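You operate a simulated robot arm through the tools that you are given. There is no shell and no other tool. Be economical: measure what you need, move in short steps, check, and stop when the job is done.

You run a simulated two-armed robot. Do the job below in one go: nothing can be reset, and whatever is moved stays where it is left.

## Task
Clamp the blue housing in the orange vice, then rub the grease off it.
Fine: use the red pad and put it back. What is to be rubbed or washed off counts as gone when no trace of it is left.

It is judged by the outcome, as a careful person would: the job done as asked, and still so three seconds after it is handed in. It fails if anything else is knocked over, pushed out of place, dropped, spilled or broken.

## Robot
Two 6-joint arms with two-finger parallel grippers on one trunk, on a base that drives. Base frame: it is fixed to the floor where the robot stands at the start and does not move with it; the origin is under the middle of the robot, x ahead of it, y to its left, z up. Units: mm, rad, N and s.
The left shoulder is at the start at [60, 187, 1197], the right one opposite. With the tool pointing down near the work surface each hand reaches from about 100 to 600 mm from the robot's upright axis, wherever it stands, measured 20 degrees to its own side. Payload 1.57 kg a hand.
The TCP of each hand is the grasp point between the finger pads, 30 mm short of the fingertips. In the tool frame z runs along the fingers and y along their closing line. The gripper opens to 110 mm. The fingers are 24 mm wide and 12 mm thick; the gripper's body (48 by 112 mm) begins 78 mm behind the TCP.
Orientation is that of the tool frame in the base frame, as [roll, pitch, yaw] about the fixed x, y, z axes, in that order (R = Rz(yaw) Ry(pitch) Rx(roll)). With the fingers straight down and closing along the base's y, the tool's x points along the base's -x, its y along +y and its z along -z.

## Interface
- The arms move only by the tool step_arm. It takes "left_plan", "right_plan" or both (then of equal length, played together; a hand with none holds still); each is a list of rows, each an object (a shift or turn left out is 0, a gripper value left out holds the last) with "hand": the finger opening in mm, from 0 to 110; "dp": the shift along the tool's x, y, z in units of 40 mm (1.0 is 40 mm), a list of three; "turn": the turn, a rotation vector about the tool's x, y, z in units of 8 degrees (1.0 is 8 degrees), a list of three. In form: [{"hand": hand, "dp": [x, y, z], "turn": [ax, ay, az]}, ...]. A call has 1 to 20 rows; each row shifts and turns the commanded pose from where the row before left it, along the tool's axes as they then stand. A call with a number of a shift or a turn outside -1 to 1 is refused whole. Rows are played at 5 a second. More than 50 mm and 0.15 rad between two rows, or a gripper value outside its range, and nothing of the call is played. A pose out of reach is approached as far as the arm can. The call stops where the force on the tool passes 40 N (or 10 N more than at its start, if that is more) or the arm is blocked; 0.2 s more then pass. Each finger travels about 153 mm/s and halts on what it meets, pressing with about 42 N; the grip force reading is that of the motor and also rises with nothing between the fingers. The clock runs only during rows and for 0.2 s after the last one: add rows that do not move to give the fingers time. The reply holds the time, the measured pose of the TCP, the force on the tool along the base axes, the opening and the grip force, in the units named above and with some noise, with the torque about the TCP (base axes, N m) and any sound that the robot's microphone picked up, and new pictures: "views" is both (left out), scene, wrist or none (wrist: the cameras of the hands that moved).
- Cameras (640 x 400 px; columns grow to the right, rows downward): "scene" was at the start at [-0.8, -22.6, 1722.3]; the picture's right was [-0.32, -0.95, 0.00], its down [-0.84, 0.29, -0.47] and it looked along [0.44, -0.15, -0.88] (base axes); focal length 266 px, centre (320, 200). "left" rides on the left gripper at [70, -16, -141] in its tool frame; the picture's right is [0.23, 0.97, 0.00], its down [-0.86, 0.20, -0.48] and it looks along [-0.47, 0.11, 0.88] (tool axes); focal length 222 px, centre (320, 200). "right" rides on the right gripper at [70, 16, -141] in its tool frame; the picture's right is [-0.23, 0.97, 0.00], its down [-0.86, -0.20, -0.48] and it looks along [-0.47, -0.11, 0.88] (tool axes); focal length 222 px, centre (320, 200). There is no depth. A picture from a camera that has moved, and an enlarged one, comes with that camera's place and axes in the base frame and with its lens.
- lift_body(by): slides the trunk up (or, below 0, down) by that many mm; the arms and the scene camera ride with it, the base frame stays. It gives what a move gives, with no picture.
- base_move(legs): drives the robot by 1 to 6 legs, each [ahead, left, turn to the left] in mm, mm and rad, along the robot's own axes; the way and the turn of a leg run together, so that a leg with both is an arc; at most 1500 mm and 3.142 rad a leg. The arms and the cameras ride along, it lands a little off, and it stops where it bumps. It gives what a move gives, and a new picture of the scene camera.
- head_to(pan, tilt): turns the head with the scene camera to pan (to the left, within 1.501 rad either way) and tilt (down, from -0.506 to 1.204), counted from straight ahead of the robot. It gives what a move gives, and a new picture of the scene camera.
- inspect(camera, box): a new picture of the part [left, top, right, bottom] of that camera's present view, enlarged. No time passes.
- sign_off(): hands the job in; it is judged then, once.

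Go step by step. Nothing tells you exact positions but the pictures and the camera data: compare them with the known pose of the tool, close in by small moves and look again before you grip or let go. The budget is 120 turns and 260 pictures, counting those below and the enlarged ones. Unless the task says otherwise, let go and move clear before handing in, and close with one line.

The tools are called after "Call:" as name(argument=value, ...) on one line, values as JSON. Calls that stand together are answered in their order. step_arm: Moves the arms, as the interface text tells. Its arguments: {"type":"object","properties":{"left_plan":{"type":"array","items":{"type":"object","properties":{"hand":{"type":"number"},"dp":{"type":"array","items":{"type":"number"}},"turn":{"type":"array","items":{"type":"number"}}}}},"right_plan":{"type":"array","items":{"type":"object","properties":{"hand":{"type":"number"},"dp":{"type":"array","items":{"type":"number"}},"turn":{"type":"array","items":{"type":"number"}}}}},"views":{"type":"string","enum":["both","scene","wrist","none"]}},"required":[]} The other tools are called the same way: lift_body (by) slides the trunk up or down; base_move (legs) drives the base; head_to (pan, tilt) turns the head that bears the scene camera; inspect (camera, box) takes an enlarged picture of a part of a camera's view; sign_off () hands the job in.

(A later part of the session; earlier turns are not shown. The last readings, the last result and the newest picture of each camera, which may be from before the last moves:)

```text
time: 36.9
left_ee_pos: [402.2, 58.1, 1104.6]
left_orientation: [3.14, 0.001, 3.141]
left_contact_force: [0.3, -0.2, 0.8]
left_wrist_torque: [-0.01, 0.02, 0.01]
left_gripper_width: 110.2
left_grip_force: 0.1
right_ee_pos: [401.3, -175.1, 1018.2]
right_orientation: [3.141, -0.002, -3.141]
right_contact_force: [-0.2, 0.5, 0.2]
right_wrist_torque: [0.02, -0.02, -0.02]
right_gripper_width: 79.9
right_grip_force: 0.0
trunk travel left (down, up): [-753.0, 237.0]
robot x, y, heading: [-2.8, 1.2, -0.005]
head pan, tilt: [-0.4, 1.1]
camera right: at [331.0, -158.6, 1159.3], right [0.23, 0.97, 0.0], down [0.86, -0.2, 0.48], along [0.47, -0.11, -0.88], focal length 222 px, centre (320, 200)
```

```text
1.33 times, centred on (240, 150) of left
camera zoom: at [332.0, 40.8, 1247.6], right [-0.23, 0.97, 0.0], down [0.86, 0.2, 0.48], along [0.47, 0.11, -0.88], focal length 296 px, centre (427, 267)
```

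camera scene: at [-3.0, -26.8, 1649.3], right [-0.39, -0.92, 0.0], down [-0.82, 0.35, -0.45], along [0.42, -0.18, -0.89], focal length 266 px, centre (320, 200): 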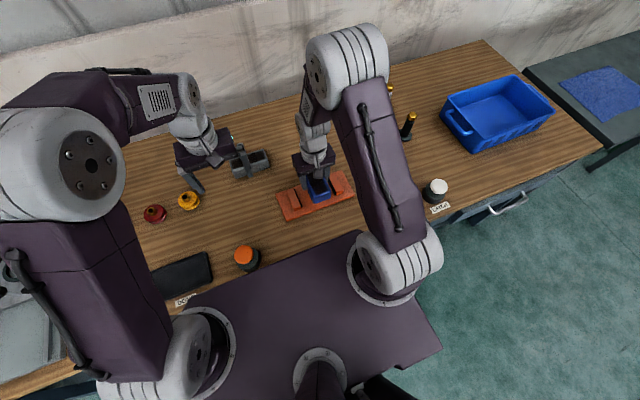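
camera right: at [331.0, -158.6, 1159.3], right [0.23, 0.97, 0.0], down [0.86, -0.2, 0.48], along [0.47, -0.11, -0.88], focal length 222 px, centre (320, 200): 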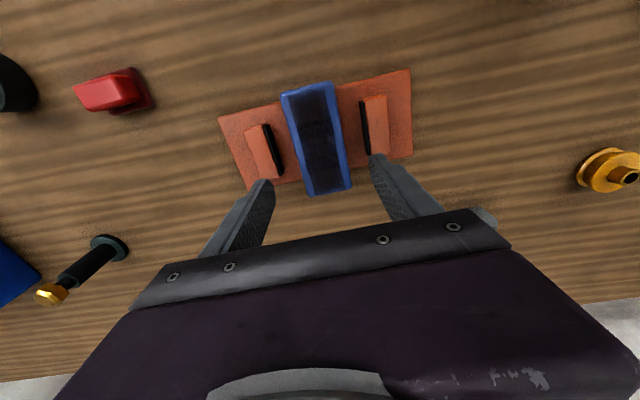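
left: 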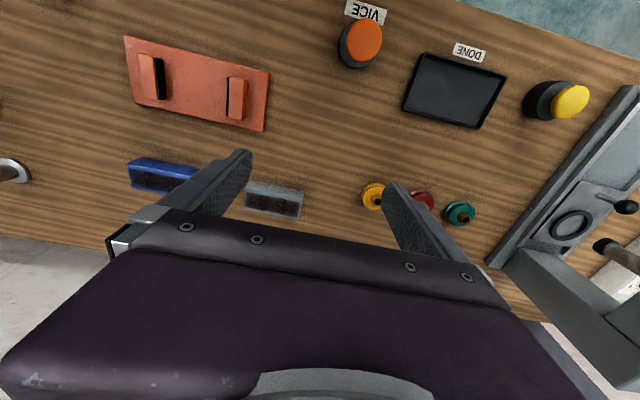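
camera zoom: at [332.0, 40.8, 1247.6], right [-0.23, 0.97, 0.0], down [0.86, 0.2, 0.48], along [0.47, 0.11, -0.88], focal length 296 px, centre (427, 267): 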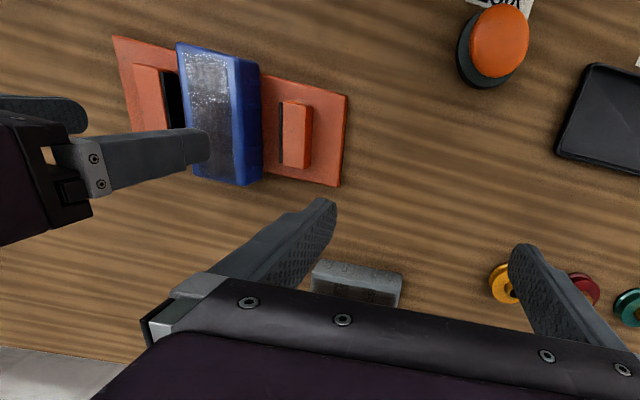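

The housing sits between the jaws. The VICE button is near (266, 94), top about z 900. I'll bring the closed left hand above it.

Call:
step_arm(left_plan=[{"hand": 0, "dp": [0.85, 0.225, 0]}, {"dp": [0.85, 0.225, 0]}, {"dp": [0.85, 0.225, 0]}, {"dp": [0.85, 0.225, 0]}, {"dp": [0, 0, 1]}, {"dp": [0, 0, 1]}, {}], views="both")

```text
time: 38.5
left_ee_pos: [265.5, 96.2, 1024.9]
left_orientation: [-3.141, 0.002, 3.141]
left_contact_force: [-0.2, 0.5, 0.3]
left_wrist_torque: [0.04, -0.05, 0.01]
left_gripper_width: 0.1
left_grip_force: 21.2
right_ee_pos: [399.5, -173.6, 1018.1]
right_orientation: [-3.142, 0.002, 3.141]
right_contact_force: [-0.5, 1.3, 0.0]
right_wrist_torque: [-0.02, -0.02, 0.0]
right_gripper_width: 80.1
right_grip_force: 0.1
trunk travel left (down, up): [-753.0, 237.0]
robot x, y, heading: [-1.4, -0.7, -0.001]
head pan, tilt: [-0.4, 1.1]
camera scene: at [-5.7, -25.7, 1649.3], right [-0.39, -0.92, 0.0], down [-0.82, 0.35, -0.46], along [0.42, -0.18, -0.89], focal length 266 px, centre (320, 200)
camera left: at [195.4, 79.2, 1166.9], right [-0.23, 0.97, 0.0], down [0.85, 0.2, 0.48], along [0.47, 0.11, -0.88], focal length 222 px, centre (320, 200)
```

scene: 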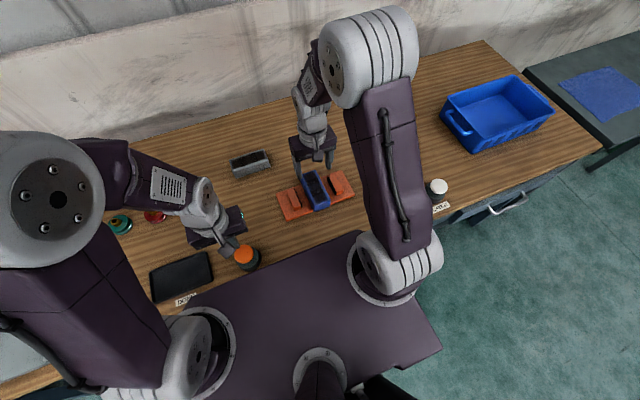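
left: 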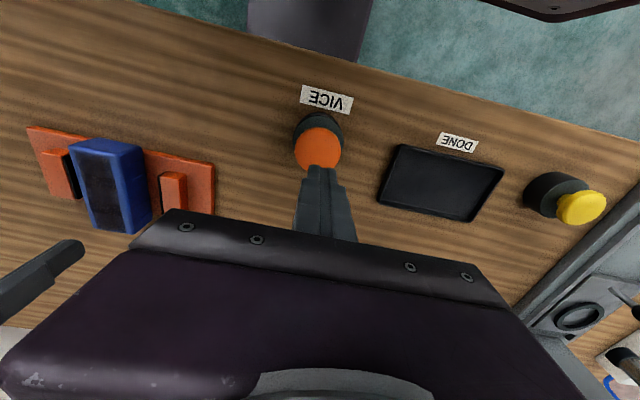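

The fingers are over the button. Descending carefully to press it.

Call:
step_arm(left_plan=[{"dp": [-0.06, -0.08, 0.9]}, {"dp": [0, 0, 0.9]}, {"dp": [0, 0, 0.2]}, {"dp": [0, 0, 0.15]}, {"dp": [0, 0, 0.15]}, {"dp": [0, 0, 0.15]}, {"dp": [0, 0, 0.1]}, {}], views="wrist")

Call:
inspect(camera="right", box=[200, 60, 440, 210])

```text
time: 40.2
left_ee_pos: [267.9, 91.5, 927.7]
left_orientation: [3.141, 0.004, 3.14]
left_contact_force: [3.9, 4.3, 22.3]
left_wrist_torque: [0.14, 0.0, -0.09]
left_gripper_width: 0.3
left_grip_force: 20.8
right_ee_pos: [399.0, -174.2, 1017.6]
right_orientation: [3.141, 0.0, 3.141]
right_contact_force: [-0.1, 0.0, 0.1]
right_wrist_torque: [0.01, 0.03, 0.02]
right_gripper_width: 80.2
right_grip_force: 0.1
trunk travel left (down, up): [-753.0, 237.0]
robot x, y, heading: [-2.1, -0.3, -0.002]
head pan, tilt: [-0.4, 1.1]
stopped in row 8 (left hand): the force on the tool passed its limit (the readings are from after the stop); the commanded pose is now the measured one
camera left: at [197.1, 75.1, 1067.7], right [-0.23, 0.97, 0.0], down [0.85, 0.2, 0.48], along [0.47, 0.11, -0.88], focal length 222 px, centre (320, 200)
```

left: 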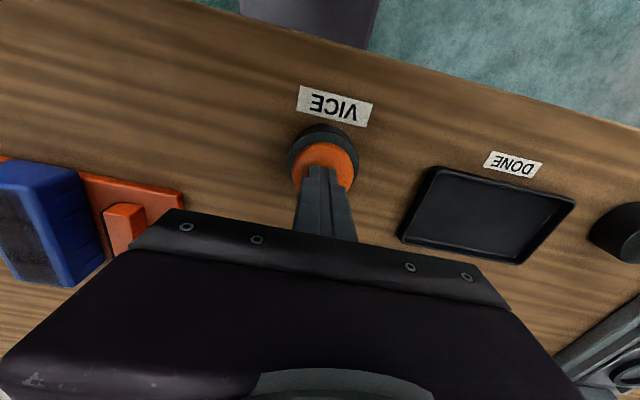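

```text
2.67 times, centred on (320, 135) of right
camera zoom: at [329.4, -157.7, 1159.7], right [0.23, 0.97, 0.0], down [0.85, -0.2, 0.48], along [0.47, -0.11, -0.88], focal length 592 px, centre (320, 373)
```

zoom: 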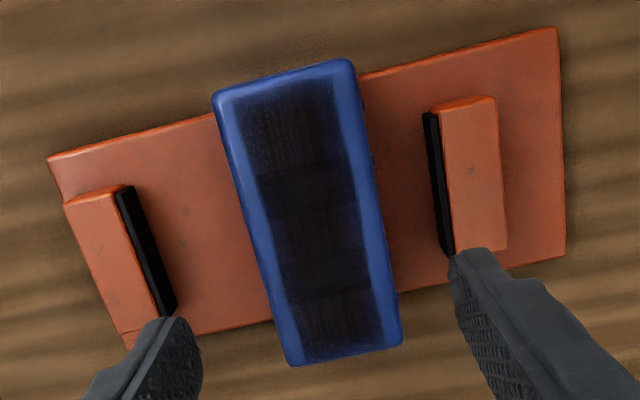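

Call:
step_arm(left_plan=[{}, {"dp": [0, 0, -0.3]}, {"dp": [0, 0, -0.7]}, {}, {}, {}], views="none")

Call:
inspect(camera="right", box=[200, 60, 440, 210])

Call:
inspect(camera="left", box=[240, 80, 400, 180])

```text
time: 41.6
left_ee_pos: [268.3, 91.8, 965.7]
left_orientation: [3.141, 0.002, 3.14]
left_contact_force: [-0.9, 0.0, 0.3]
left_wrist_torque: [0.04, 0.03, -0.01]
left_gripper_width: 0.1
left_grip_force: 21.1
right_ee_pos: [399.9, -173.9, 1018.2]
right_orientation: [-3.141, 0.002, 3.141]
right_contact_force: [-0.4, 0.5, 0.3]
right_wrist_torque: [-0.01, 0.02, 0.0]
right_gripper_width: 80.0
right_grip_force: 0.2
trunk travel left (down, up): [-753.0, 237.0]
robot x, y, heading: [-2.7, 2.5, -0.002]
head pan, tilt: [-0.4, 1.1]
```

```text
2.67 times, centred on (320, 135) of right
camera zoom: at [330.2, -158.2, 1159.2], right [0.23, 0.97, 0.0], down [0.86, -0.2, 0.48], along [0.47, -0.11, -0.88], focal length 592 px, centre (320, 373)
```

zoom: 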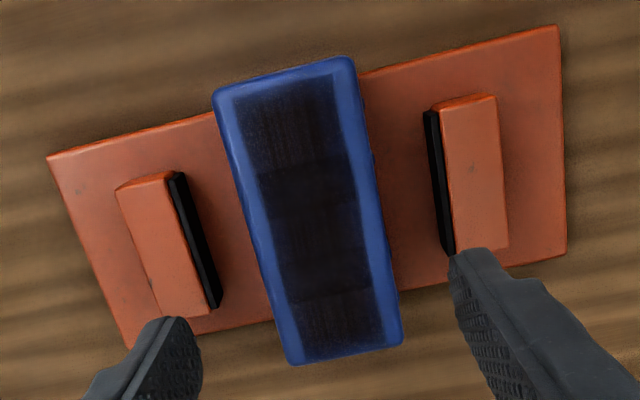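

```text
4.00 times, centred on (320, 130) of left
camera zoom: at [197.5, 75.2, 1107.1], right [-0.23, 0.97, 0.0], down [0.85, 0.2, 0.48], along [0.47, 0.11, -0.88], focal length 888 px, centre (320, 480)
```

zoom: 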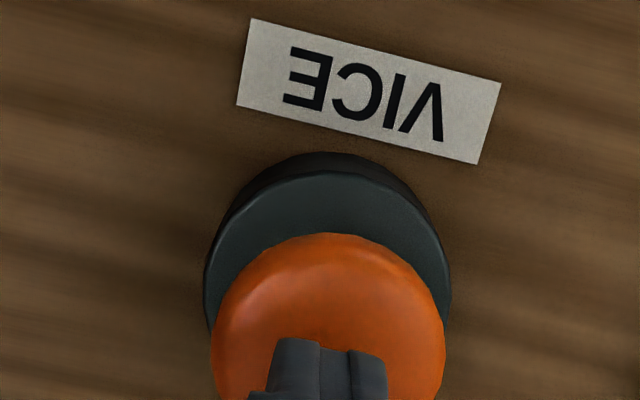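

The right-hand jaw is travelling. Waiting for it to finish.

Call:
step_arm(left_plan=[{}, {}, {}, {}, {}, {}, {}, {}], views="none")

Call:
inspect(camera="right", box=[200, 60, 440, 210])

```text
time: 43.4
left_ee_pos: [268.9, 91.5, 966.6]
left_orientation: [-3.14, 0.002, 3.141]
left_contact_force: [0.5, 0.5, 0.0]
left_wrist_torque: [0.01, 0.02, 0.0]
left_gripper_width: 0.0
left_grip_force: 21.6
right_ee_pos: [401.6, -174.3, 1018.3]
right_orientation: [3.14, -0.001, 3.141]
right_contact_force: [0.1, -0.7, 0.9]
right_wrist_torque: [0.01, 0.01, 0.02]
right_gripper_width: 80.3
right_grip_force: 0.0
trunk travel left (down, up): [-753.0, 237.0]
robot x, y, heading: [0.7, 1.3, -0.001]
head pan, tilt: [-0.4, 1.1]
```

```text
2.67 times, centred on (320, 135) of right
camera zoom: at [330.7, -158.4, 1159.1], right [0.23, 0.97, 0.0], down [0.86, -0.2, 0.48], along [0.47, -0.11, -0.88], focal length 592 px, centre (320, 373)
```

zoom: 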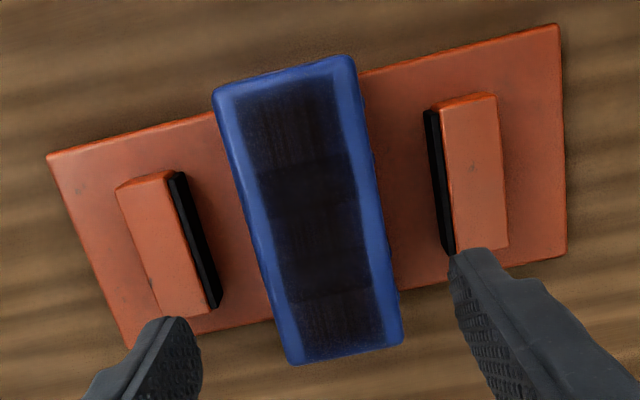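

Pressing VICE opened the jaw (about 145 mm gap) and releasing it let it spring back to about 116 mm. So the housing must be clamped along its 121 mm length while the button is held. I'll regrip it, lift it, and turn it 90°.

Call:
step_arm(right_plan=[{"hand": 74, "dp": [0, -0.02, 1]}, {"dp": [0, 0, 1]}, {"dp": [0, 0, 0.8]}, {"dp": [0, 0, 0.25]}, {"dp": [0, 0, 0.2]}, {}, {"hand": 50}, {"hand": 20}, {"hand": 0}, {}, {"dp": [0, 0, -0.2]}, {"dp": [0, 0, -0.4]}, {"dp": [0, 0, -0.4]}, {"dp": [0, 0, -0.5]}, {}], views="wrist")

```text
time: 46.6
left_ee_pos: [269.3, 90.9, 966.3]
left_orientation: [-3.14, 0.001, -3.141]
left_contact_force: [0.5, 0.3, 0.6]
left_wrist_torque: [-0.02, 0.0, 0.02]
left_gripper_width: 0.0
left_grip_force: 21.2
right_ee_pos: [401.2, -176.8, 947.5]
right_orientation: [-3.141, -0.001, -3.141]
right_contact_force: [-0.6, -0.1, -4.1]
right_wrist_torque: [-0.04, -0.01, 0.04]
right_gripper_width: 59.9
right_grip_force: 42.5
trunk travel left (down, up): [-753.0, 237.0]
robot x, y, heading: [-0.8, 1.4, 0.004]
head pan, tilt: [-0.4, 1.1]
camera right: at [331.3, -159.9, 1088.6], right [0.23, 0.97, 0.0], down [0.86, -0.2, 0.48], along [0.47, -0.11, -0.88], focal length 222 px, centre (320, 200)
```

right: 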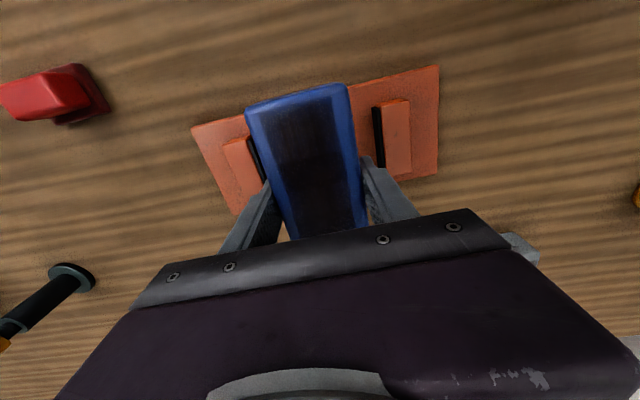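

Held. Turning 90° so the length lies between the jaws.

Call:
step_arm(right_plan=[{"turn": [0, 0, 0.75]}, {"turn": [0, 0, 0.75]}, {"turn": [0, 0, 0.75]}, {"turn": [0, 0, 0.75]}, {"turn": [0, 0, 0.75]}, {"turn": [0, 0, 0.75]}, {"turn": [0, 0, 0.75]}, {"turn": [0, 0, 0.75]}, {"turn": [0, 0, 0.75]}, {"turn": [0, 0, 0.75]}, {"turn": [0, 0, 0.75]}, {"turn": [0, 0, 0.75]}, {"turn": [0, 0, 0.75]}, {"turn": [0, 0, 0.75]}, {"turn": [0, 0, 0.75]}, {"dp": [-0.2, 0, 0]}, {}], views="both")

```text
time: 50.2
left_ee_pos: [268.8, 91.7, 966.2]
left_orientation: [3.141, 0.002, 3.14]
left_contact_force: [-0.6, 0.1, -0.2]
left_wrist_torque: [0.0, -0.05, -0.02]
left_gripper_width: 0.1
left_grip_force: 21.6
right_ee_pos: [400.8, -182.7, 947.4]
right_orientation: [-3.141, 0.0, 1.57]
right_contact_force: [0.4, -0.3, -4.3]
right_wrist_torque: [0.01, -0.02, 0.01]
right_gripper_width: 60.0
right_grip_force: 42.4
trunk travel left (down, up): [-753.0, 237.0]
robot x, y, heading: [1.1, 1.0, 0.001]
head pan, tilt: [-0.4, 1.1]
camera scene: at [-2.9, -26.4, 1649.3], right [-0.39, -0.92, 0.0], down [-0.82, 0.35, -0.45], along [0.42, -0.18, -0.89], focal length 266 px, centre (320, 200)
camera right: at [417.3, -113.5, 1088.5], right [0.97, -0.23, 0.0], down [-0.2, -0.85, 0.48], along [-0.11, -0.47, -0.88], focal length 222 px, centre (320, 200)
```

scene: 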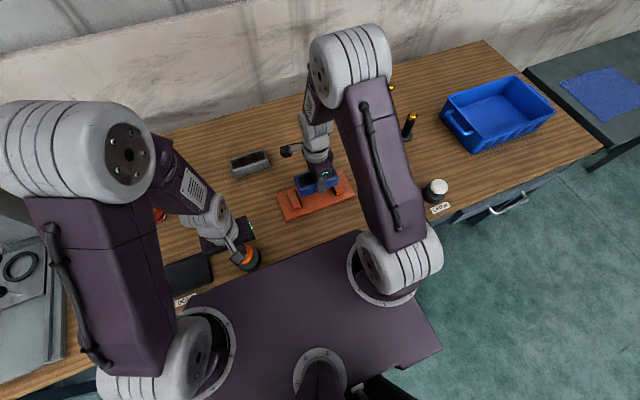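
right: 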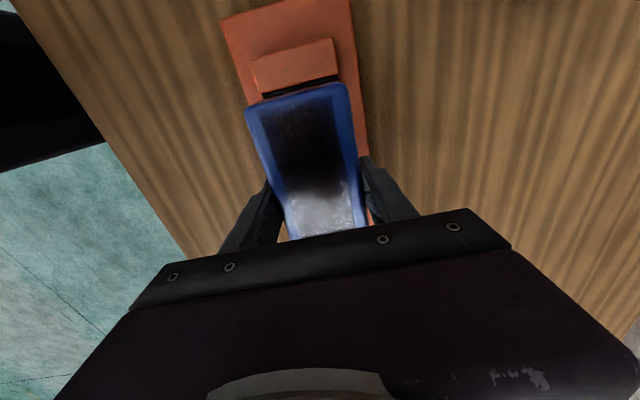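

I'll centre it between the open-jaw positions, then press and hold VICE with the left hand.

Call:
step_arm(left_plan=[{"dp": [0, 0, 0.3]}, {"dp": [0, 0, 0.3]}, {"dp": [0, 0, 0.2]}, {"dp": [0, 0, 0.1]}, {"dp": [0, 0, 0.04]}, {}, {}, {}], right_plan=[{"dp": [-0.18, 0, 0]}, {}, {}, {}, {}, {}, {}, {}], views="wrist")

Call:
head_to(pan=-0.6, tilt=1.0)

Call:
inspect(camera="scene", box=[200, 120, 400, 260])

```text
time: 52.0
left_ee_pos: [267.8, 90.6, 928.4]
left_orientation: [-3.141, 0.001, -3.14]
left_contact_force: [0.1, 4.9, 12.8]
left_wrist_torque: [0.16, 0.05, 0.02]
left_gripper_width: 0.2
left_grip_force: 20.4
right_ee_pos: [401.1, -190.8, 948.9]
right_orientation: [3.141, 0.0, 1.572]
right_contact_force: [0.2, -0.2, -4.7]
right_wrist_torque: [0.0, -0.03, 0.0]
right_gripper_width: 59.9
right_grip_force: 41.8
trunk travel left (down, up): [-753.0, 237.0]
robot x, y, heading: [-1.6, 1.2, -0.003]
head pan, tilt: [-0.4, 1.1]
camera right: at [416.6, -120.3, 1089.2], right [0.97, -0.23, 0.0], down [-0.2, -0.85, 0.48], along [-0.11, -0.47, -0.88], focal length 222 px, centre (320, 200)
camera left: at [196.8, 74.8, 1068.9], right [-0.23, 0.97, 0.0], down [0.85, 0.2, 0.48], along [0.47, 0.11, -0.88], focal length 222 px, centre (320, 200)
```

right: 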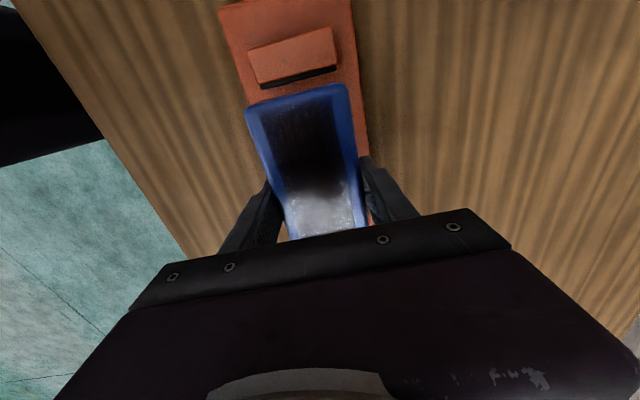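
left: 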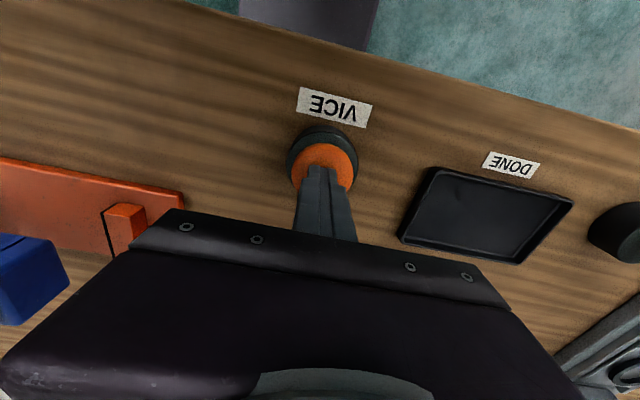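

```text
time: 52.7
left_ee_pos: [266.8, 92.2, 927.8]
left_orientation: [-3.14, 0.001, 3.142]
left_contact_force: [-0.5, 4.0, 12.4]
left_wrist_torque: [0.15, 0.02, -0.09]
left_gripper_width: 0.0
left_grip_force: 21.1
right_ee_pos: [402.0, -190.7, 947.4]
right_orientation: [-3.141, 0.001, 1.57]
right_contact_force: [0.4, -0.8, -4.3]
right_wrist_torque: [0.02, 0.01, -0.03]
right_gripper_width: 59.9
right_grip_force: 42.3
trunk travel left (down, up): [-753.0, 237.0]
robot x, y, heading: [-0.5, 0.3, -0.002]
head pan, tilt: [-0.6, 1.0]
camera scene: at [-4.6, -40.6, 1655.9], right [-0.56, -0.83, 0.0], down [-0.69, 0.47, -0.54], along [0.45, -0.3, -0.84], focal length 266 px, centre (320, 200)
```

scene: 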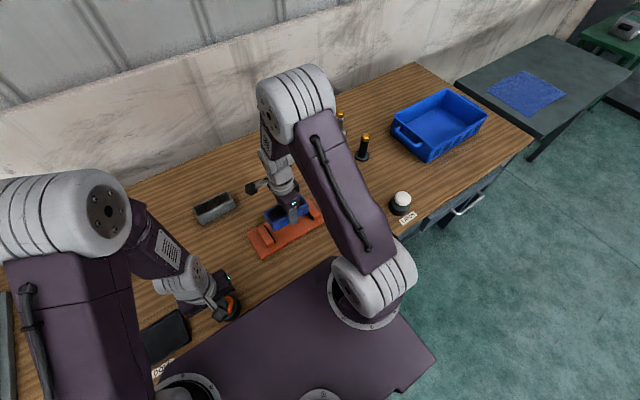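

```text
2.86 times, centred on (300, 190) of scene
camera zoom: at [-4.6, -40.6, 1655.9], right [-0.56, -0.83, 0.0], down [-0.69, 0.47, -0.54], along [0.45, -0.3, -0.84], focal length 760 px, centre (377, 229)
```

zoom: 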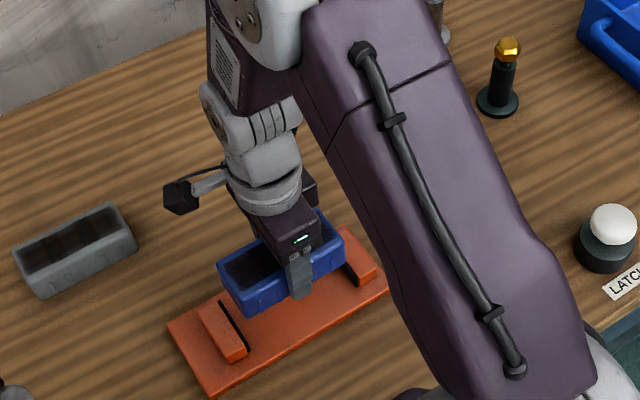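

The jaw is held open (pads at about y -117 and -262). Lowering the housing between them.

Call:
step_arm(right_plan=[{"dp": [0, 0, 0.4]}, {"dp": [0, 0, 0.25]}, {}], views="none")

Call:
inspect(camera="right", box=[200, 0, 440, 200])

Call:
inspect(camera="scene", box=[230, 170, 350, 260])

```text
time: 53.5
left_ee_pos: [268.1, 91.6, 927.3]
left_orientation: [-3.139, 0.001, 3.141]
left_contact_force: [0.8, 3.6, 13.3]
left_wrist_torque: [0.15, 0.05, -0.01]
left_gripper_width: 0.1
left_grip_force: 21.1
right_ee_pos: [399.4, -189.9, 921.4]
right_orientation: [3.141, 0.001, 1.571]
right_contact_force: [0.6, -0.1, -3.4]
right_wrist_torque: [0.02, -0.01, -0.02]
right_gripper_width: 59.7
right_grip_force: 41.9
trunk travel left (down, up): [-753.0, 237.0]
robot x, y, heading: [-1.4, 2.8, 0.001]
head pan, tilt: [-0.6, 1.0]
```

```text
2.00 times, centred on (320, 100) of right
camera zoom: at [416.0, -119.4, 1063.3], right [0.97, -0.23, 0.0], down [-0.2, -0.85, 0.48], along [-0.11, -0.47, -0.88], focal length 444 px, centre (320, 400)
```

zoom: 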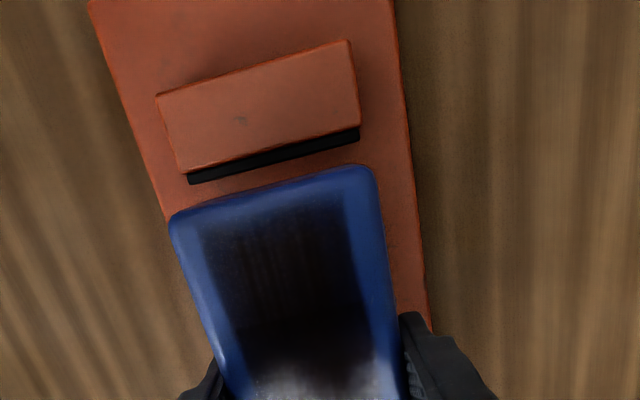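

```text
4.44 times, centred on (290, 215) of scene
camera zoom: at [-4.8, -40.7, 1655.9], right [-0.56, -0.83, 0.0], down [-0.69, 0.48, -0.54], along [0.45, -0.31, -0.84], focal length 1181 px, centre (453, 133)
```

zoom: 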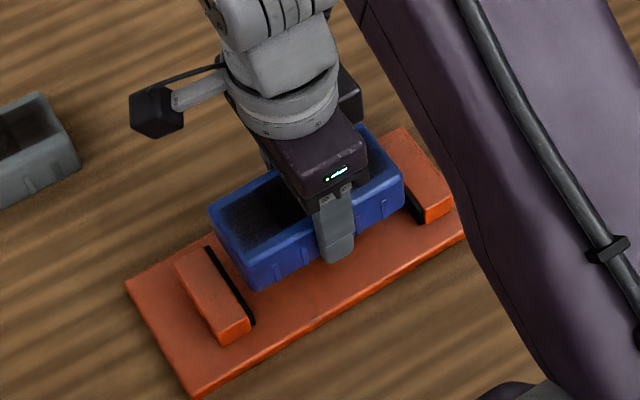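

Clearance both sides. Lowering to the plate.

Call:
step_arm(right_plan=[{"dp": [0, 0, 0.4]}, {"dp": [0, 0, 0.25]}, {"dp": [0, 0, 0.1]}, {"dp": [0, 0, 0.05]}, {"dp": [0, 0, 0.03]}, {}], views="none")

Call:
inspect(camera="scene", box=[230, 170, 350, 260])

```text
time: 54.9
left_ee_pos: [268.4, 91.7, 928.2]
left_orientation: [3.141, 0.002, -3.14]
left_contact_force: [-0.8, 4.2, 12.6]
left_wrist_torque: [0.11, 0.05, 0.0]
left_gripper_width: 0.0
left_grip_force: 21.1
right_ee_pos: [399.4, -189.5, 887.9]
right_orientation: [-3.141, -0.001, 1.572]
right_contact_force: [0.1, -0.1, -4.5]
right_wrist_torque: [0.02, -0.01, -0.05]
right_gripper_width: 59.6
right_grip_force: 42.0
trunk travel left (down, up): [-753.0, 237.0]
robot x, y, heading: [1.7, -1.4, -0.001]
head pan, tilt: [-0.6, 1.0]
```

```text
4.44 times, centred on (290, 215) of scene
camera zoom: at [-4.7, -40.8, 1655.9], right [-0.56, -0.83, 0.0], down [-0.69, 0.48, -0.54], along [0.45, -0.31, -0.84], focal length 1181 px, centre (453, 133)
```

zoom: 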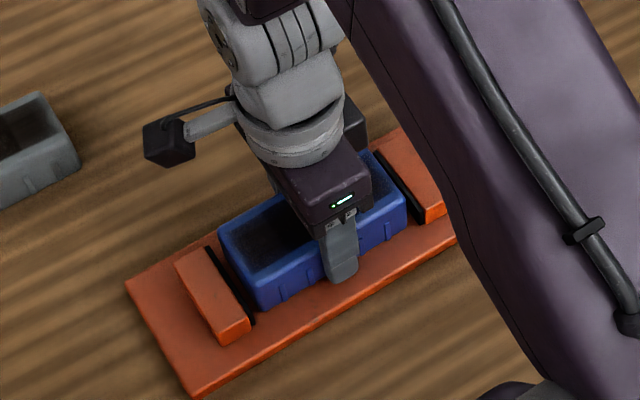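

Call:
step_arm(right_plan=[{"dp": [0, 0, 0.025]}, {"dp": [0, 0, 0.025]}, {}], views="none")

```text
time: 55.7
left_ee_pos: [268.3, 91.1, 928.7]
left_orientation: [-3.14, 0.004, 3.141]
left_contact_force: [5.3, 4.1, 12.8]
left_wrist_torque: [0.13, 0.0, -0.03]
left_gripper_width: 0.0
left_grip_force: 21.5
right_ee_pos: [400.5, -190.8, 887.2]
right_orientation: [3.139, 0.0, 1.572]
right_contact_force: [-1.1, -1.7, 16.7]
right_wrist_torque: [0.89, 0.66, 0.12]
right_gripper_width: 59.7
right_grip_force: 42.3
trunk travel left (down, up): [-753.0, 237.0]
robot x, y, heading: [1.9, -0.5, 0.003]
head pan, tilt: [-0.6, 1.0]
```

Seated. Opening the hand slightly, then releasing VICE so the jaw closes.

Call:
step_arm(right_plan=[{"dp": [0, 0, -0.02]}, {"hand": 66}, {"hand": 74}, {}, {}, {}, {}, {}, {}, {}, {}, {}], left_plan=[{}, {}, {}, {}, {"dp": [0, 0, -0.2]}, {"dp": [0, 0, -0.3]}, {"dp": [0, 0, -0.5]}, {"dp": [0, 0, -0.5]}, {}, {}, {}, {}], views="none")

Call:
inspect(camera="scene", box=[230, 170, 350, 260])

Call:
inspect(camera="right", box=[200, 0, 440, 200])

```text
time: 58.3
left_ee_pos: [269.7, 90.7, 986.1]
left_orientation: [-3.141, 0.002, 3.139]
left_contact_force: [-0.8, -0.4, -1.0]
left_wrist_torque: [0.02, -0.02, 0.01]
left_gripper_width: 0.2
left_grip_force: 20.8
right_ee_pos: [400.7, -190.4, 887.8]
right_orientation: [3.141, 0.001, 1.571]
right_contact_force: [0.1, -0.4, -0.4]
right_wrist_torque: [-0.01, 0.0, 0.0]
right_gripper_width: 74.0
right_grip_force: 0.1
trunk travel left (down, up): [-753.0, 237.0]
robot x, y, heading: [0.7, 1.0, 0.001]
head pan, tilt: [-0.6, 1.0]
```

```text
4.44 times, centred on (290, 215) of scene
camera zoom: at [-3.8, -41.2, 1655.9], right [-0.56, -0.83, 0.0], down [-0.69, 0.48, -0.54], along [0.45, -0.31, -0.84], focal length 1181 px, centre (453, 133)
```

zoom: 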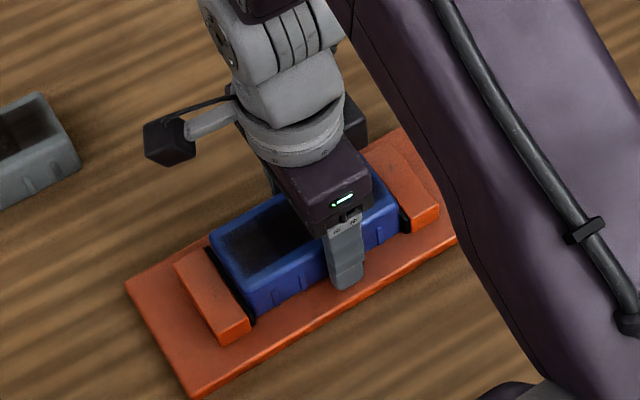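

```text
2.00 times, centred on (320, 100) of right
camera zoom: at [417.0, -120.9, 1028.9], right [0.97, -0.23, 0.0], down [-0.2, -0.86, 0.48], along [-0.11, -0.47, -0.88], focal length 444 px, centre (320, 400)
```

zoom: 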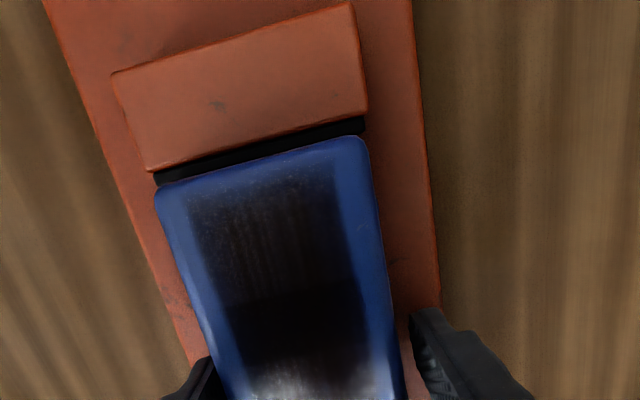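

The housing is clamped between both pads. Raising the right hand for a look at the top surface.

Call:
step_arm(right_plan=[{"dp": [0, 0, -0.5]}, {"dp": [0, 0, -1]}, {"dp": [0, 0, -1]}, {"dp": [0.5, 0, -0.8]}, {}], views="none")

Call:
inspect(camera="right", box=[200, 30, 440, 210])

Call:
inspect(camera="scene", box=[230, 170, 350, 260])

```text
time: 59.5
left_ee_pos: [269.1, 90.5, 987.1]
left_orientation: [3.141, 0.002, 3.142]
left_contact_force: [-0.2, -0.4, -0.7]
left_wrist_torque: [0.03, -0.04, -0.01]
left_gripper_width: 0.0
left_grip_force: 21.5
right_ee_pos: [401.9, -169.3, 1019.0]
right_orientation: [-3.141, 0.001, 1.57]
right_contact_force: [0.3, -0.4, 0.4]
right_wrist_torque: [0.0, 0.01, -0.01]
right_gripper_width: 73.8
right_grip_force: 0.1
trunk travel left (down, up): [-753.0, 237.0]
robot x, y, heading: [2.0, -0.2, 0.006]
head pan, tilt: [-0.6, 1.0]
```

```text
2.22 times, centred on (320, 120) of right
camera zoom: at [417.5, -99.1, 1161.8], right [0.97, -0.23, 0.0], down [-0.2, -0.86, 0.48], along [-0.11, -0.47, -0.88], focal length 494 px, centre (320, 378)
```

zoom: 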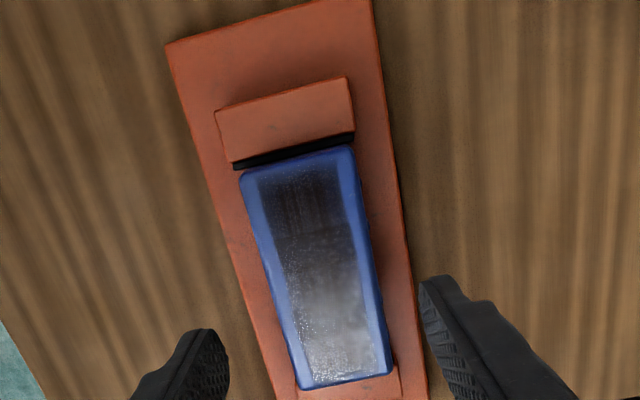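

```text
4.44 times, centred on (290, 215) of scene
camera zoom: at [-3.7, -41.7, 1655.9], right [-0.56, -0.83, 0.0], down [-0.69, 0.48, -0.54], along [0.45, -0.3, -0.84], focal length 1181 px, centre (453, 133)
```

zoom: 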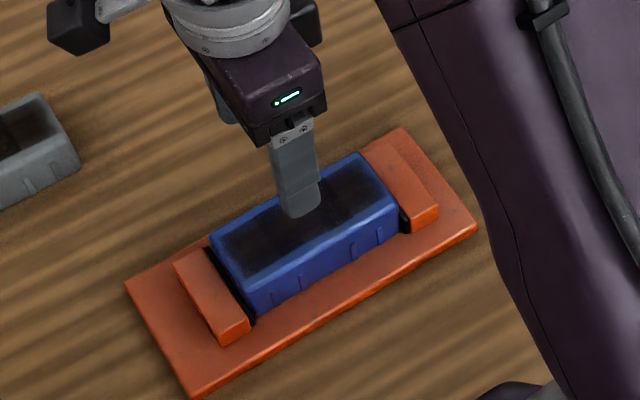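

The dark film lies on the flat top of the housing, now centred at about (400,-182). Now I'll move to the red pad near (288,-404) and keep the hand turned to grip its narrow side.

Call:
step_arm(right_plan=[{"dp": [-0.73, -0.356, 0]}, {"dp": [-0.73, -0.356, 0]}, {"dp": [-0.73, -0.356, 0]}, {"dp": [-0.73, -0.356, 0]}, {"dp": [-0.73, -0.356, 0]}, {"dp": [-0.73, -0.356, 0]}, {"dp": [-0.73, -0.356, 0]}, {"dp": [-0.73, -0.356, 0]}, {}], views="wrist")

Call:
inspect(camera="right", box=[220, 60, 420, 220])

Call:
inspect(camera="scene", box=[200, 140, 400, 265])

```text
time: 61.5
left_ee_pos: [270.1, 91.5, 985.8]
left_orientation: [-3.14, 0.002, -3.14]
left_contact_force: [-0.6, 1.2, -0.2]
left_wrist_torque: [0.0, -0.03, 0.0]
left_gripper_width: 0.1
left_grip_force: 21.2
right_ee_pos: [287.0, -403.8, 1019.5]
right_orientation: [-3.141, 0.0, 1.572]
right_contact_force: [-0.1, 0.6, 0.2]
right_wrist_torque: [0.0, 0.0, -0.02]
right_gripper_width: 74.1
right_grip_force: 0.1
trunk travel left (down, up): [-753.0, 237.0]
robot x, y, heading: [1.1, 2.7, 0.0]
head pan, tilt: [-0.6, 1.0]
camera right: at [302.1, -334.0, 1161.4], right [0.97, -0.23, 0.0], down [-0.2, -0.86, 0.48], along [-0.11, -0.47, -0.88], focal length 222 px, centre (320, 200)
```

right: 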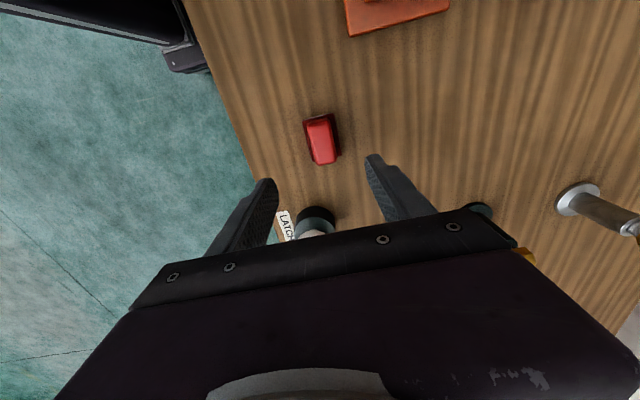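

```text
2.50 times, centred on (320, 140) of right
camera zoom: at [302.1, -334.0, 1161.4], right [0.97, -0.23, 0.0], down [-0.2, -0.86, 0.48], along [-0.11, -0.47, -0.88], focal length 555 px, centre (320, 350)
```

zoom: 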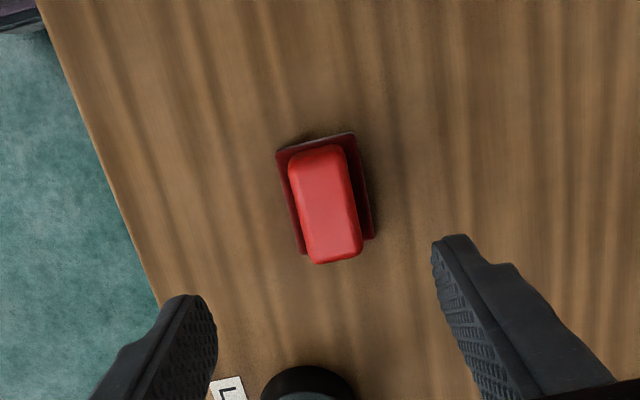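

```text
3.20 times, centred on (300, 202) of scene
camera zoom: at [-3.8, -40.5, 1655.9], right [-0.56, -0.83, 0.0], down [-0.69, 0.48, -0.54], along [0.45, -0.31, -0.84], focal length 851 px, centre (384, 192)
```

zoom: 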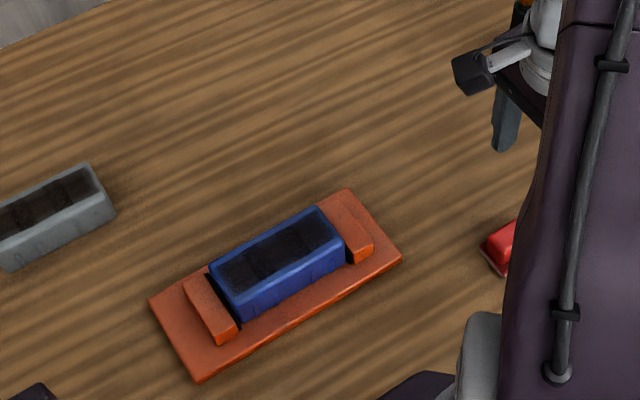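

The pad is a red block (27 x 55 mm) over a 43 x 60 base, centred at (289,-406). Descending to grip the block above its base.

Call:
step_arm(right_plan=[{"hand": 60, "dp": [-0.05, 0.04, 0.9]}, {"dp": [0, 0, 0.9]}, {"dp": [0, 0, 0.9]}, {"dp": [0, 0, 0.4]}, {}], views="wrist")

Call:
inspect(camera="right", box=[220, 60, 420, 220])

```text
time: 62.7
left_ee_pos: [269.7, 90.9, 986.8]
left_orientation: [-3.141, 0.001, -3.141]
left_contact_force: [-0.1, 0.3, -0.1]
left_wrist_torque: [0.02, 0.01, -0.01]
left_gripper_width: 0.0
left_grip_force: 21.4
right_ee_pos: [287.4, -406.0, 894.5]
right_orientation: [3.142, 0.001, 1.571]
right_contact_force: [0.5, 0.0, -0.2]
right_wrist_torque: [-0.01, -0.02, 0.02]
right_gripper_width: 60.2
right_grip_force: 0.1
trunk travel left (down, up): [-753.0, 237.0]
robot x, y, heading: [1.0, -0.9, 0.0]
head pan, tilt: [-0.6, 1.0]
camera right: at [303.5, -336.4, 1035.9], right [0.97, -0.23, 0.0], down [-0.2, -0.85, 0.48], along [-0.11, -0.47, -0.88], focal length 222 px, centre (320, 200)
```

right: 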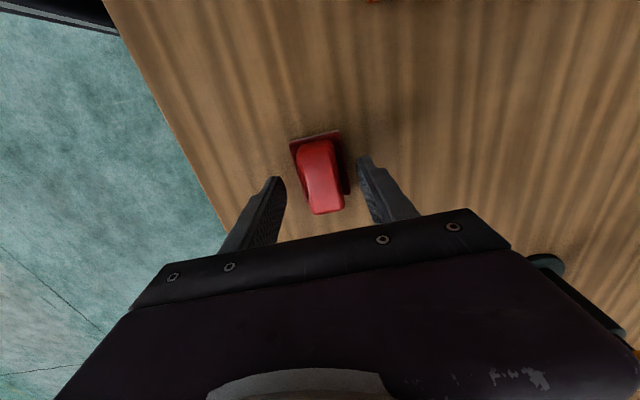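

```text
2.50 times, centred on (320, 140) of right
camera zoom: at [303.5, -336.4, 1035.9], right [0.97, -0.23, 0.0], down [-0.2, -0.85, 0.48], along [-0.11, -0.47, -0.88], focal length 555 px, centre (320, 350)
```

zoom: 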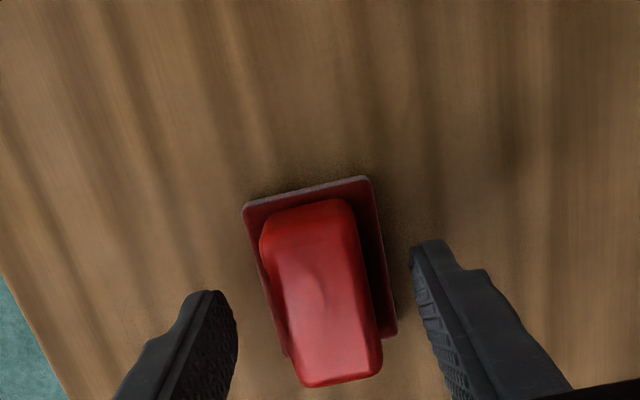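

Call:
step_arm(right_plan=[{"dp": [0, 0.03, 0.25]}, {"hand": 45}, {"hand": 36}, {"hand": 28}, {"hand": 15}, {"hand": 0}, {}, {}], views="none")

Call:
inspect(camera="right", box=[220, 60, 420, 220])

```text
time: 64.5
left_ee_pos: [269.6, 92.0, 986.1]
left_orientation: [3.141, 0.001, -3.141]
left_contact_force: [-0.8, -0.4, -0.5]
left_wrist_torque: [-0.01, 0.01, -0.02]
left_gripper_width: 0.1
left_grip_force: 21.5
right_ee_pos: [289.0, -406.3, 885.2]
right_orientation: [-3.14, 0.0, 1.569]
right_contact_force: [0.4, 0.0, 1.2]
right_wrist_torque: [0.04, 0.04, 0.01]
right_gripper_width: 28.8
right_grip_force: 38.6
trunk travel left (down, up): [-753.0, 237.0]
robot x, y, heading: [2.5, 0.3, 0.0]
head pan, tilt: [-0.6, 1.0]
```

```text
2.50 times, centred on (320, 140) of right
camera zoom: at [305.1, -336.7, 1026.2], right [0.97, -0.23, 0.0], down [-0.2, -0.86, 0.48], along [-0.11, -0.47, -0.88], focal length 555 px, centre (320, 350)
```

zoom: 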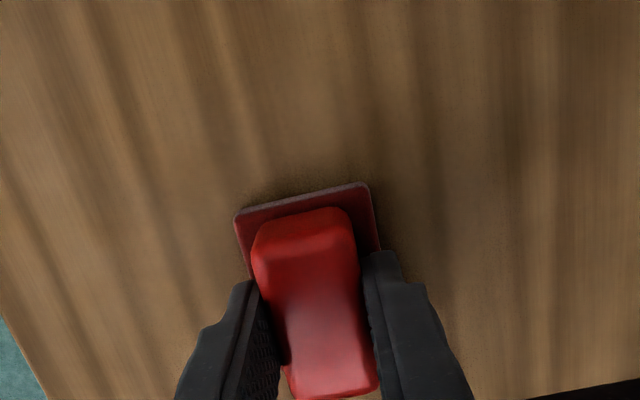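

Gripped (home pose 289, -406.3, 885, yaw 1.57). Lifting slowly.

Call:
step_arm(right_plan=[{"dp": [0, 0, -0.2]}, {"dp": [0, 0, -0.3]}, {"dp": [0, 0, -0.5]}, {"dp": [0, 0, -0.75]}, {"dp": [0, 0, -0.75]}, {}], views="both")

Call:
inspect(camera="right", box=[220, 60, 420, 220])

```text
time: 65.9
left_ee_pos: [269.2, 90.6, 987.1]
left_orientation: [3.141, 0.001, 3.141]
left_contact_force: [0.5, 0.5, -0.3]
left_wrist_torque: [0.03, 0.03, -0.01]
left_gripper_width: 0.3
left_grip_force: 21.4
right_ee_pos: [287.4, -405.9, 986.9]
right_orientation: [3.141, 0.001, 1.57]
right_contact_force: [0.1, -0.3, -1.0]
right_wrist_torque: [0.02, -0.03, 0.04]
right_gripper_width: 28.6
right_grip_force: 38.9
trunk travel left (down, up): [-753.0, 237.0]
robot x, y, heading: [-1.1, 1.4, -0.0]
head pan, tilt: [-0.6, 1.0]
camera scene: at [-3.6, -41.8, 1655.9], right [-0.56, -0.83, 0.0], down [-0.69, 0.48, -0.54], along [0.45, -0.3, -0.84], focal length 266 px, centre (320, 200)
camera right: at [304.8, -336.3, 1128.4], right [0.97, -0.23, 0.0], down [-0.2, -0.86, 0.48], along [-0.11, -0.47, -0.88], focal length 222 px, centre (320, 200)
```

scene: 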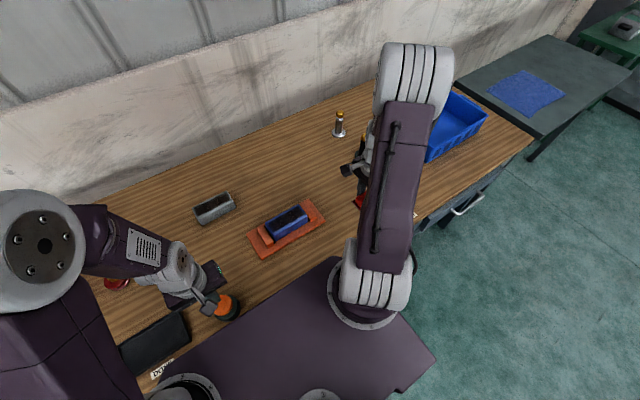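
right: 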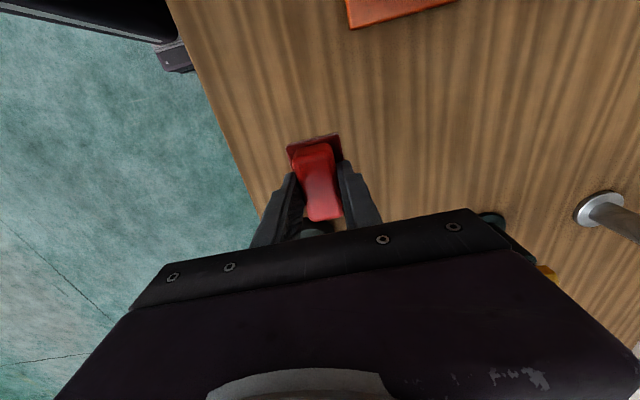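

```text
2.50 times, centred on (320, 140) of right
camera zoom: at [304.8, -336.3, 1128.4], right [0.97, -0.23, 0.0], down [-0.2, -0.86, 0.48], along [-0.11, -0.47, -0.88], focal length 555 px, centre (320, 350)
```

zoom: 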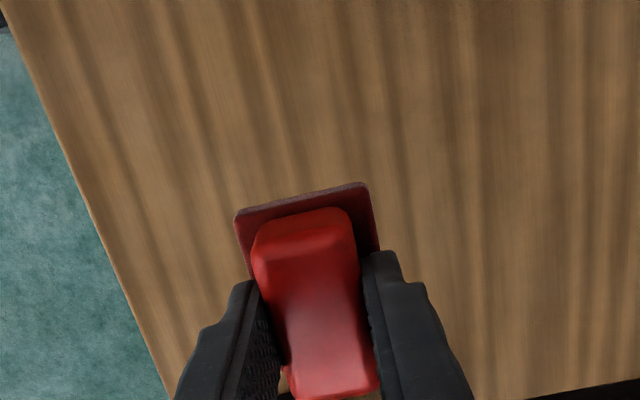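

The pad comes up whole, with its felt base underneath (felt face 45 mm below the TCP). Turning back and moving above the housing.

Call:
step_arm(right_plan=[{"turn": [0, 0, -0.9375]}, {"turn": [0, 0, -0.9375]}, {"turn": [0, 0, -0.9375]}, {"turn": [0, 0, -0.9375]}, {"turn": [0, 0, -0.9375]}, {"turn": [0, 0, -0.9375]}, {"turn": [0, 0, -0.9375]}, {"turn": [0, 0, -0.9375]}, {"turn": [0, 0, -0.9375]}, {"turn": [0, 0, -0.9375]}, {"turn": [0, 0, -0.9375]}, {"turn": [0, 0, -0.9375]}, {"dp": [-0.5, 0.8, 0]}, {"dp": [-0.5, 0.8, 0]}, {"dp": [-0.5, 0.8, 0]}, {"dp": [-0.5, 0.8, 0]}, {"dp": [-0.5, 0.8, 0]}, {"dp": [-0.3, 0.8, 0]}, {}], views="wrist")

Call:
inspect(camera="right", box=[180, 60, 440, 230])

```text
time: 69.9
left_ee_pos: [269.4, 90.9, 986.6]
left_orientation: [3.141, 0.003, 3.141]
left_contact_force: [0.1, -0.4, 0.7]
left_wrist_torque: [-0.03, 0.0, 0.01]
left_gripper_width: 0.0
left_grip_force: 21.8
right_ee_pos: [403.8, -213.2, 983.9]
right_orientation: [-3.142, 0.0, 3.141]
right_contact_force: [-0.7, -0.8, -0.1]
right_wrist_torque: [0.0, -0.01, -0.02]
right_gripper_width: 28.9
right_grip_force: 38.3
trunk travel left (down, up): [-753.0, 237.0]
robot x, y, heading: [-1.0, 3.8, 0.001]
head pan, tilt: [-0.6, 1.0]
camera right: at [333.1, -197.3, 1125.6], right [0.23, 0.97, 0.0], down [0.86, -0.2, 0.48], along [0.47, -0.11, -0.88], focal length 222 px, centre (320, 200)
```

right: 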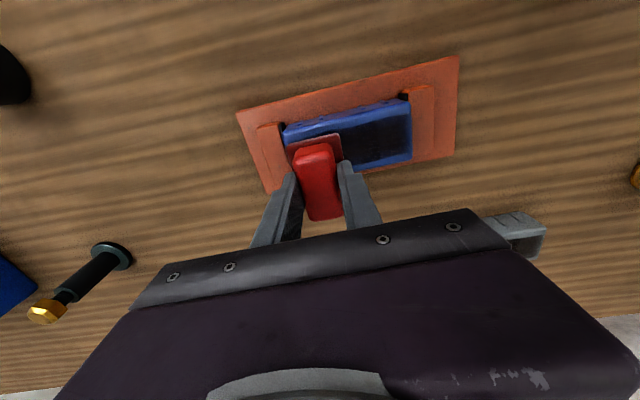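

```text
2.35 times, centred on (310, 145) of right
camera zoom: at [333.1, -197.3, 1125.6], right [0.23, 0.97, 0.0], down [0.86, -0.2, 0.48], along [0.47, -0.11, -0.88], focal length 523 px, centre (344, 329)
```

zoom: 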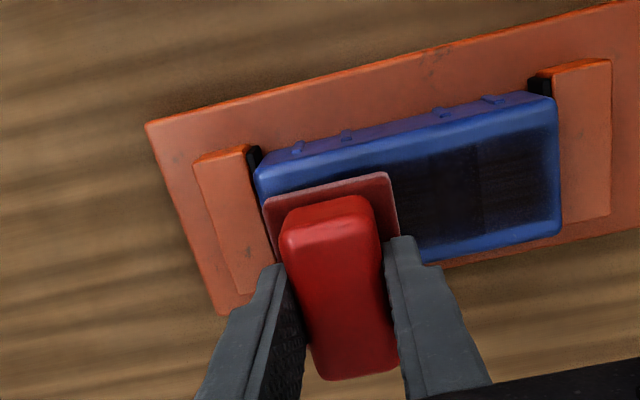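

The housing is properly clamped. Lowering the pad onto the greasy top at the right end, in fine steps.

Call:
step_arm(right_plan=[{"dp": [0.1, -0.1, 0.5]}, {"dp": [0, 0, 0.35]}, {"dp": [0, 0, 0.1]}, {"dp": [0, 0, 0.03]}, {"dp": [0, 0, 0.025]}, {}], views="none")

```text
time: 71.3
left_ee_pos: [268.9, 90.2, 986.1]
left_orientation: [3.141, 0.001, -3.141]
left_contact_force: [1.3, 0.0, 0.5]
left_wrist_torque: [-0.01, 0.01, -0.05]
left_gripper_width: 0.0
left_grip_force: 21.2
right_ee_pos: [397.8, -218.4, 944.5]
right_orientation: [-3.141, -0.001, -3.14]
right_contact_force: [-0.1, 0.5, 1.0]
right_wrist_torque: [0.02, -0.03, 0.03]
right_gripper_width: 28.8
right_grip_force: 38.2
trunk travel left (down, up): [-753.0, 237.0]
robot x, y, heading: [2.9, -0.6, -0.005]
head pan, tilt: [-0.6, 1.0]
```

Call:
step_arm(right_plan=[{"dp": [0, 0, 0.025]}, {"dp": [0, 0, 0.025]}, {}], views="none")

```text
time: 72.1
left_ee_pos: [270.3, 92.6, 987.9]
left_orientation: [-3.138, 0.002, 3.141]
left_contact_force: [0.2, -0.6, -0.2]
left_wrist_torque: [0.02, 0.0, 0.01]
left_gripper_width: 0.0
left_grip_force: 21.3
right_ee_pos: [398.0, -218.0, 944.7]
right_orientation: [-3.14, 0.003, 3.14]
right_contact_force: [4.9, -2.1, 19.6]
right_wrist_torque: [0.05, 0.14, -0.03]
right_gripper_width: 28.6
right_grip_force: 38.9
trunk travel left (down, up): [-753.0, 237.0]
robot x, y, heading: [-2.9, 1.1, -0.004]
head pan, tilt: [-0.6, 1.0]
```

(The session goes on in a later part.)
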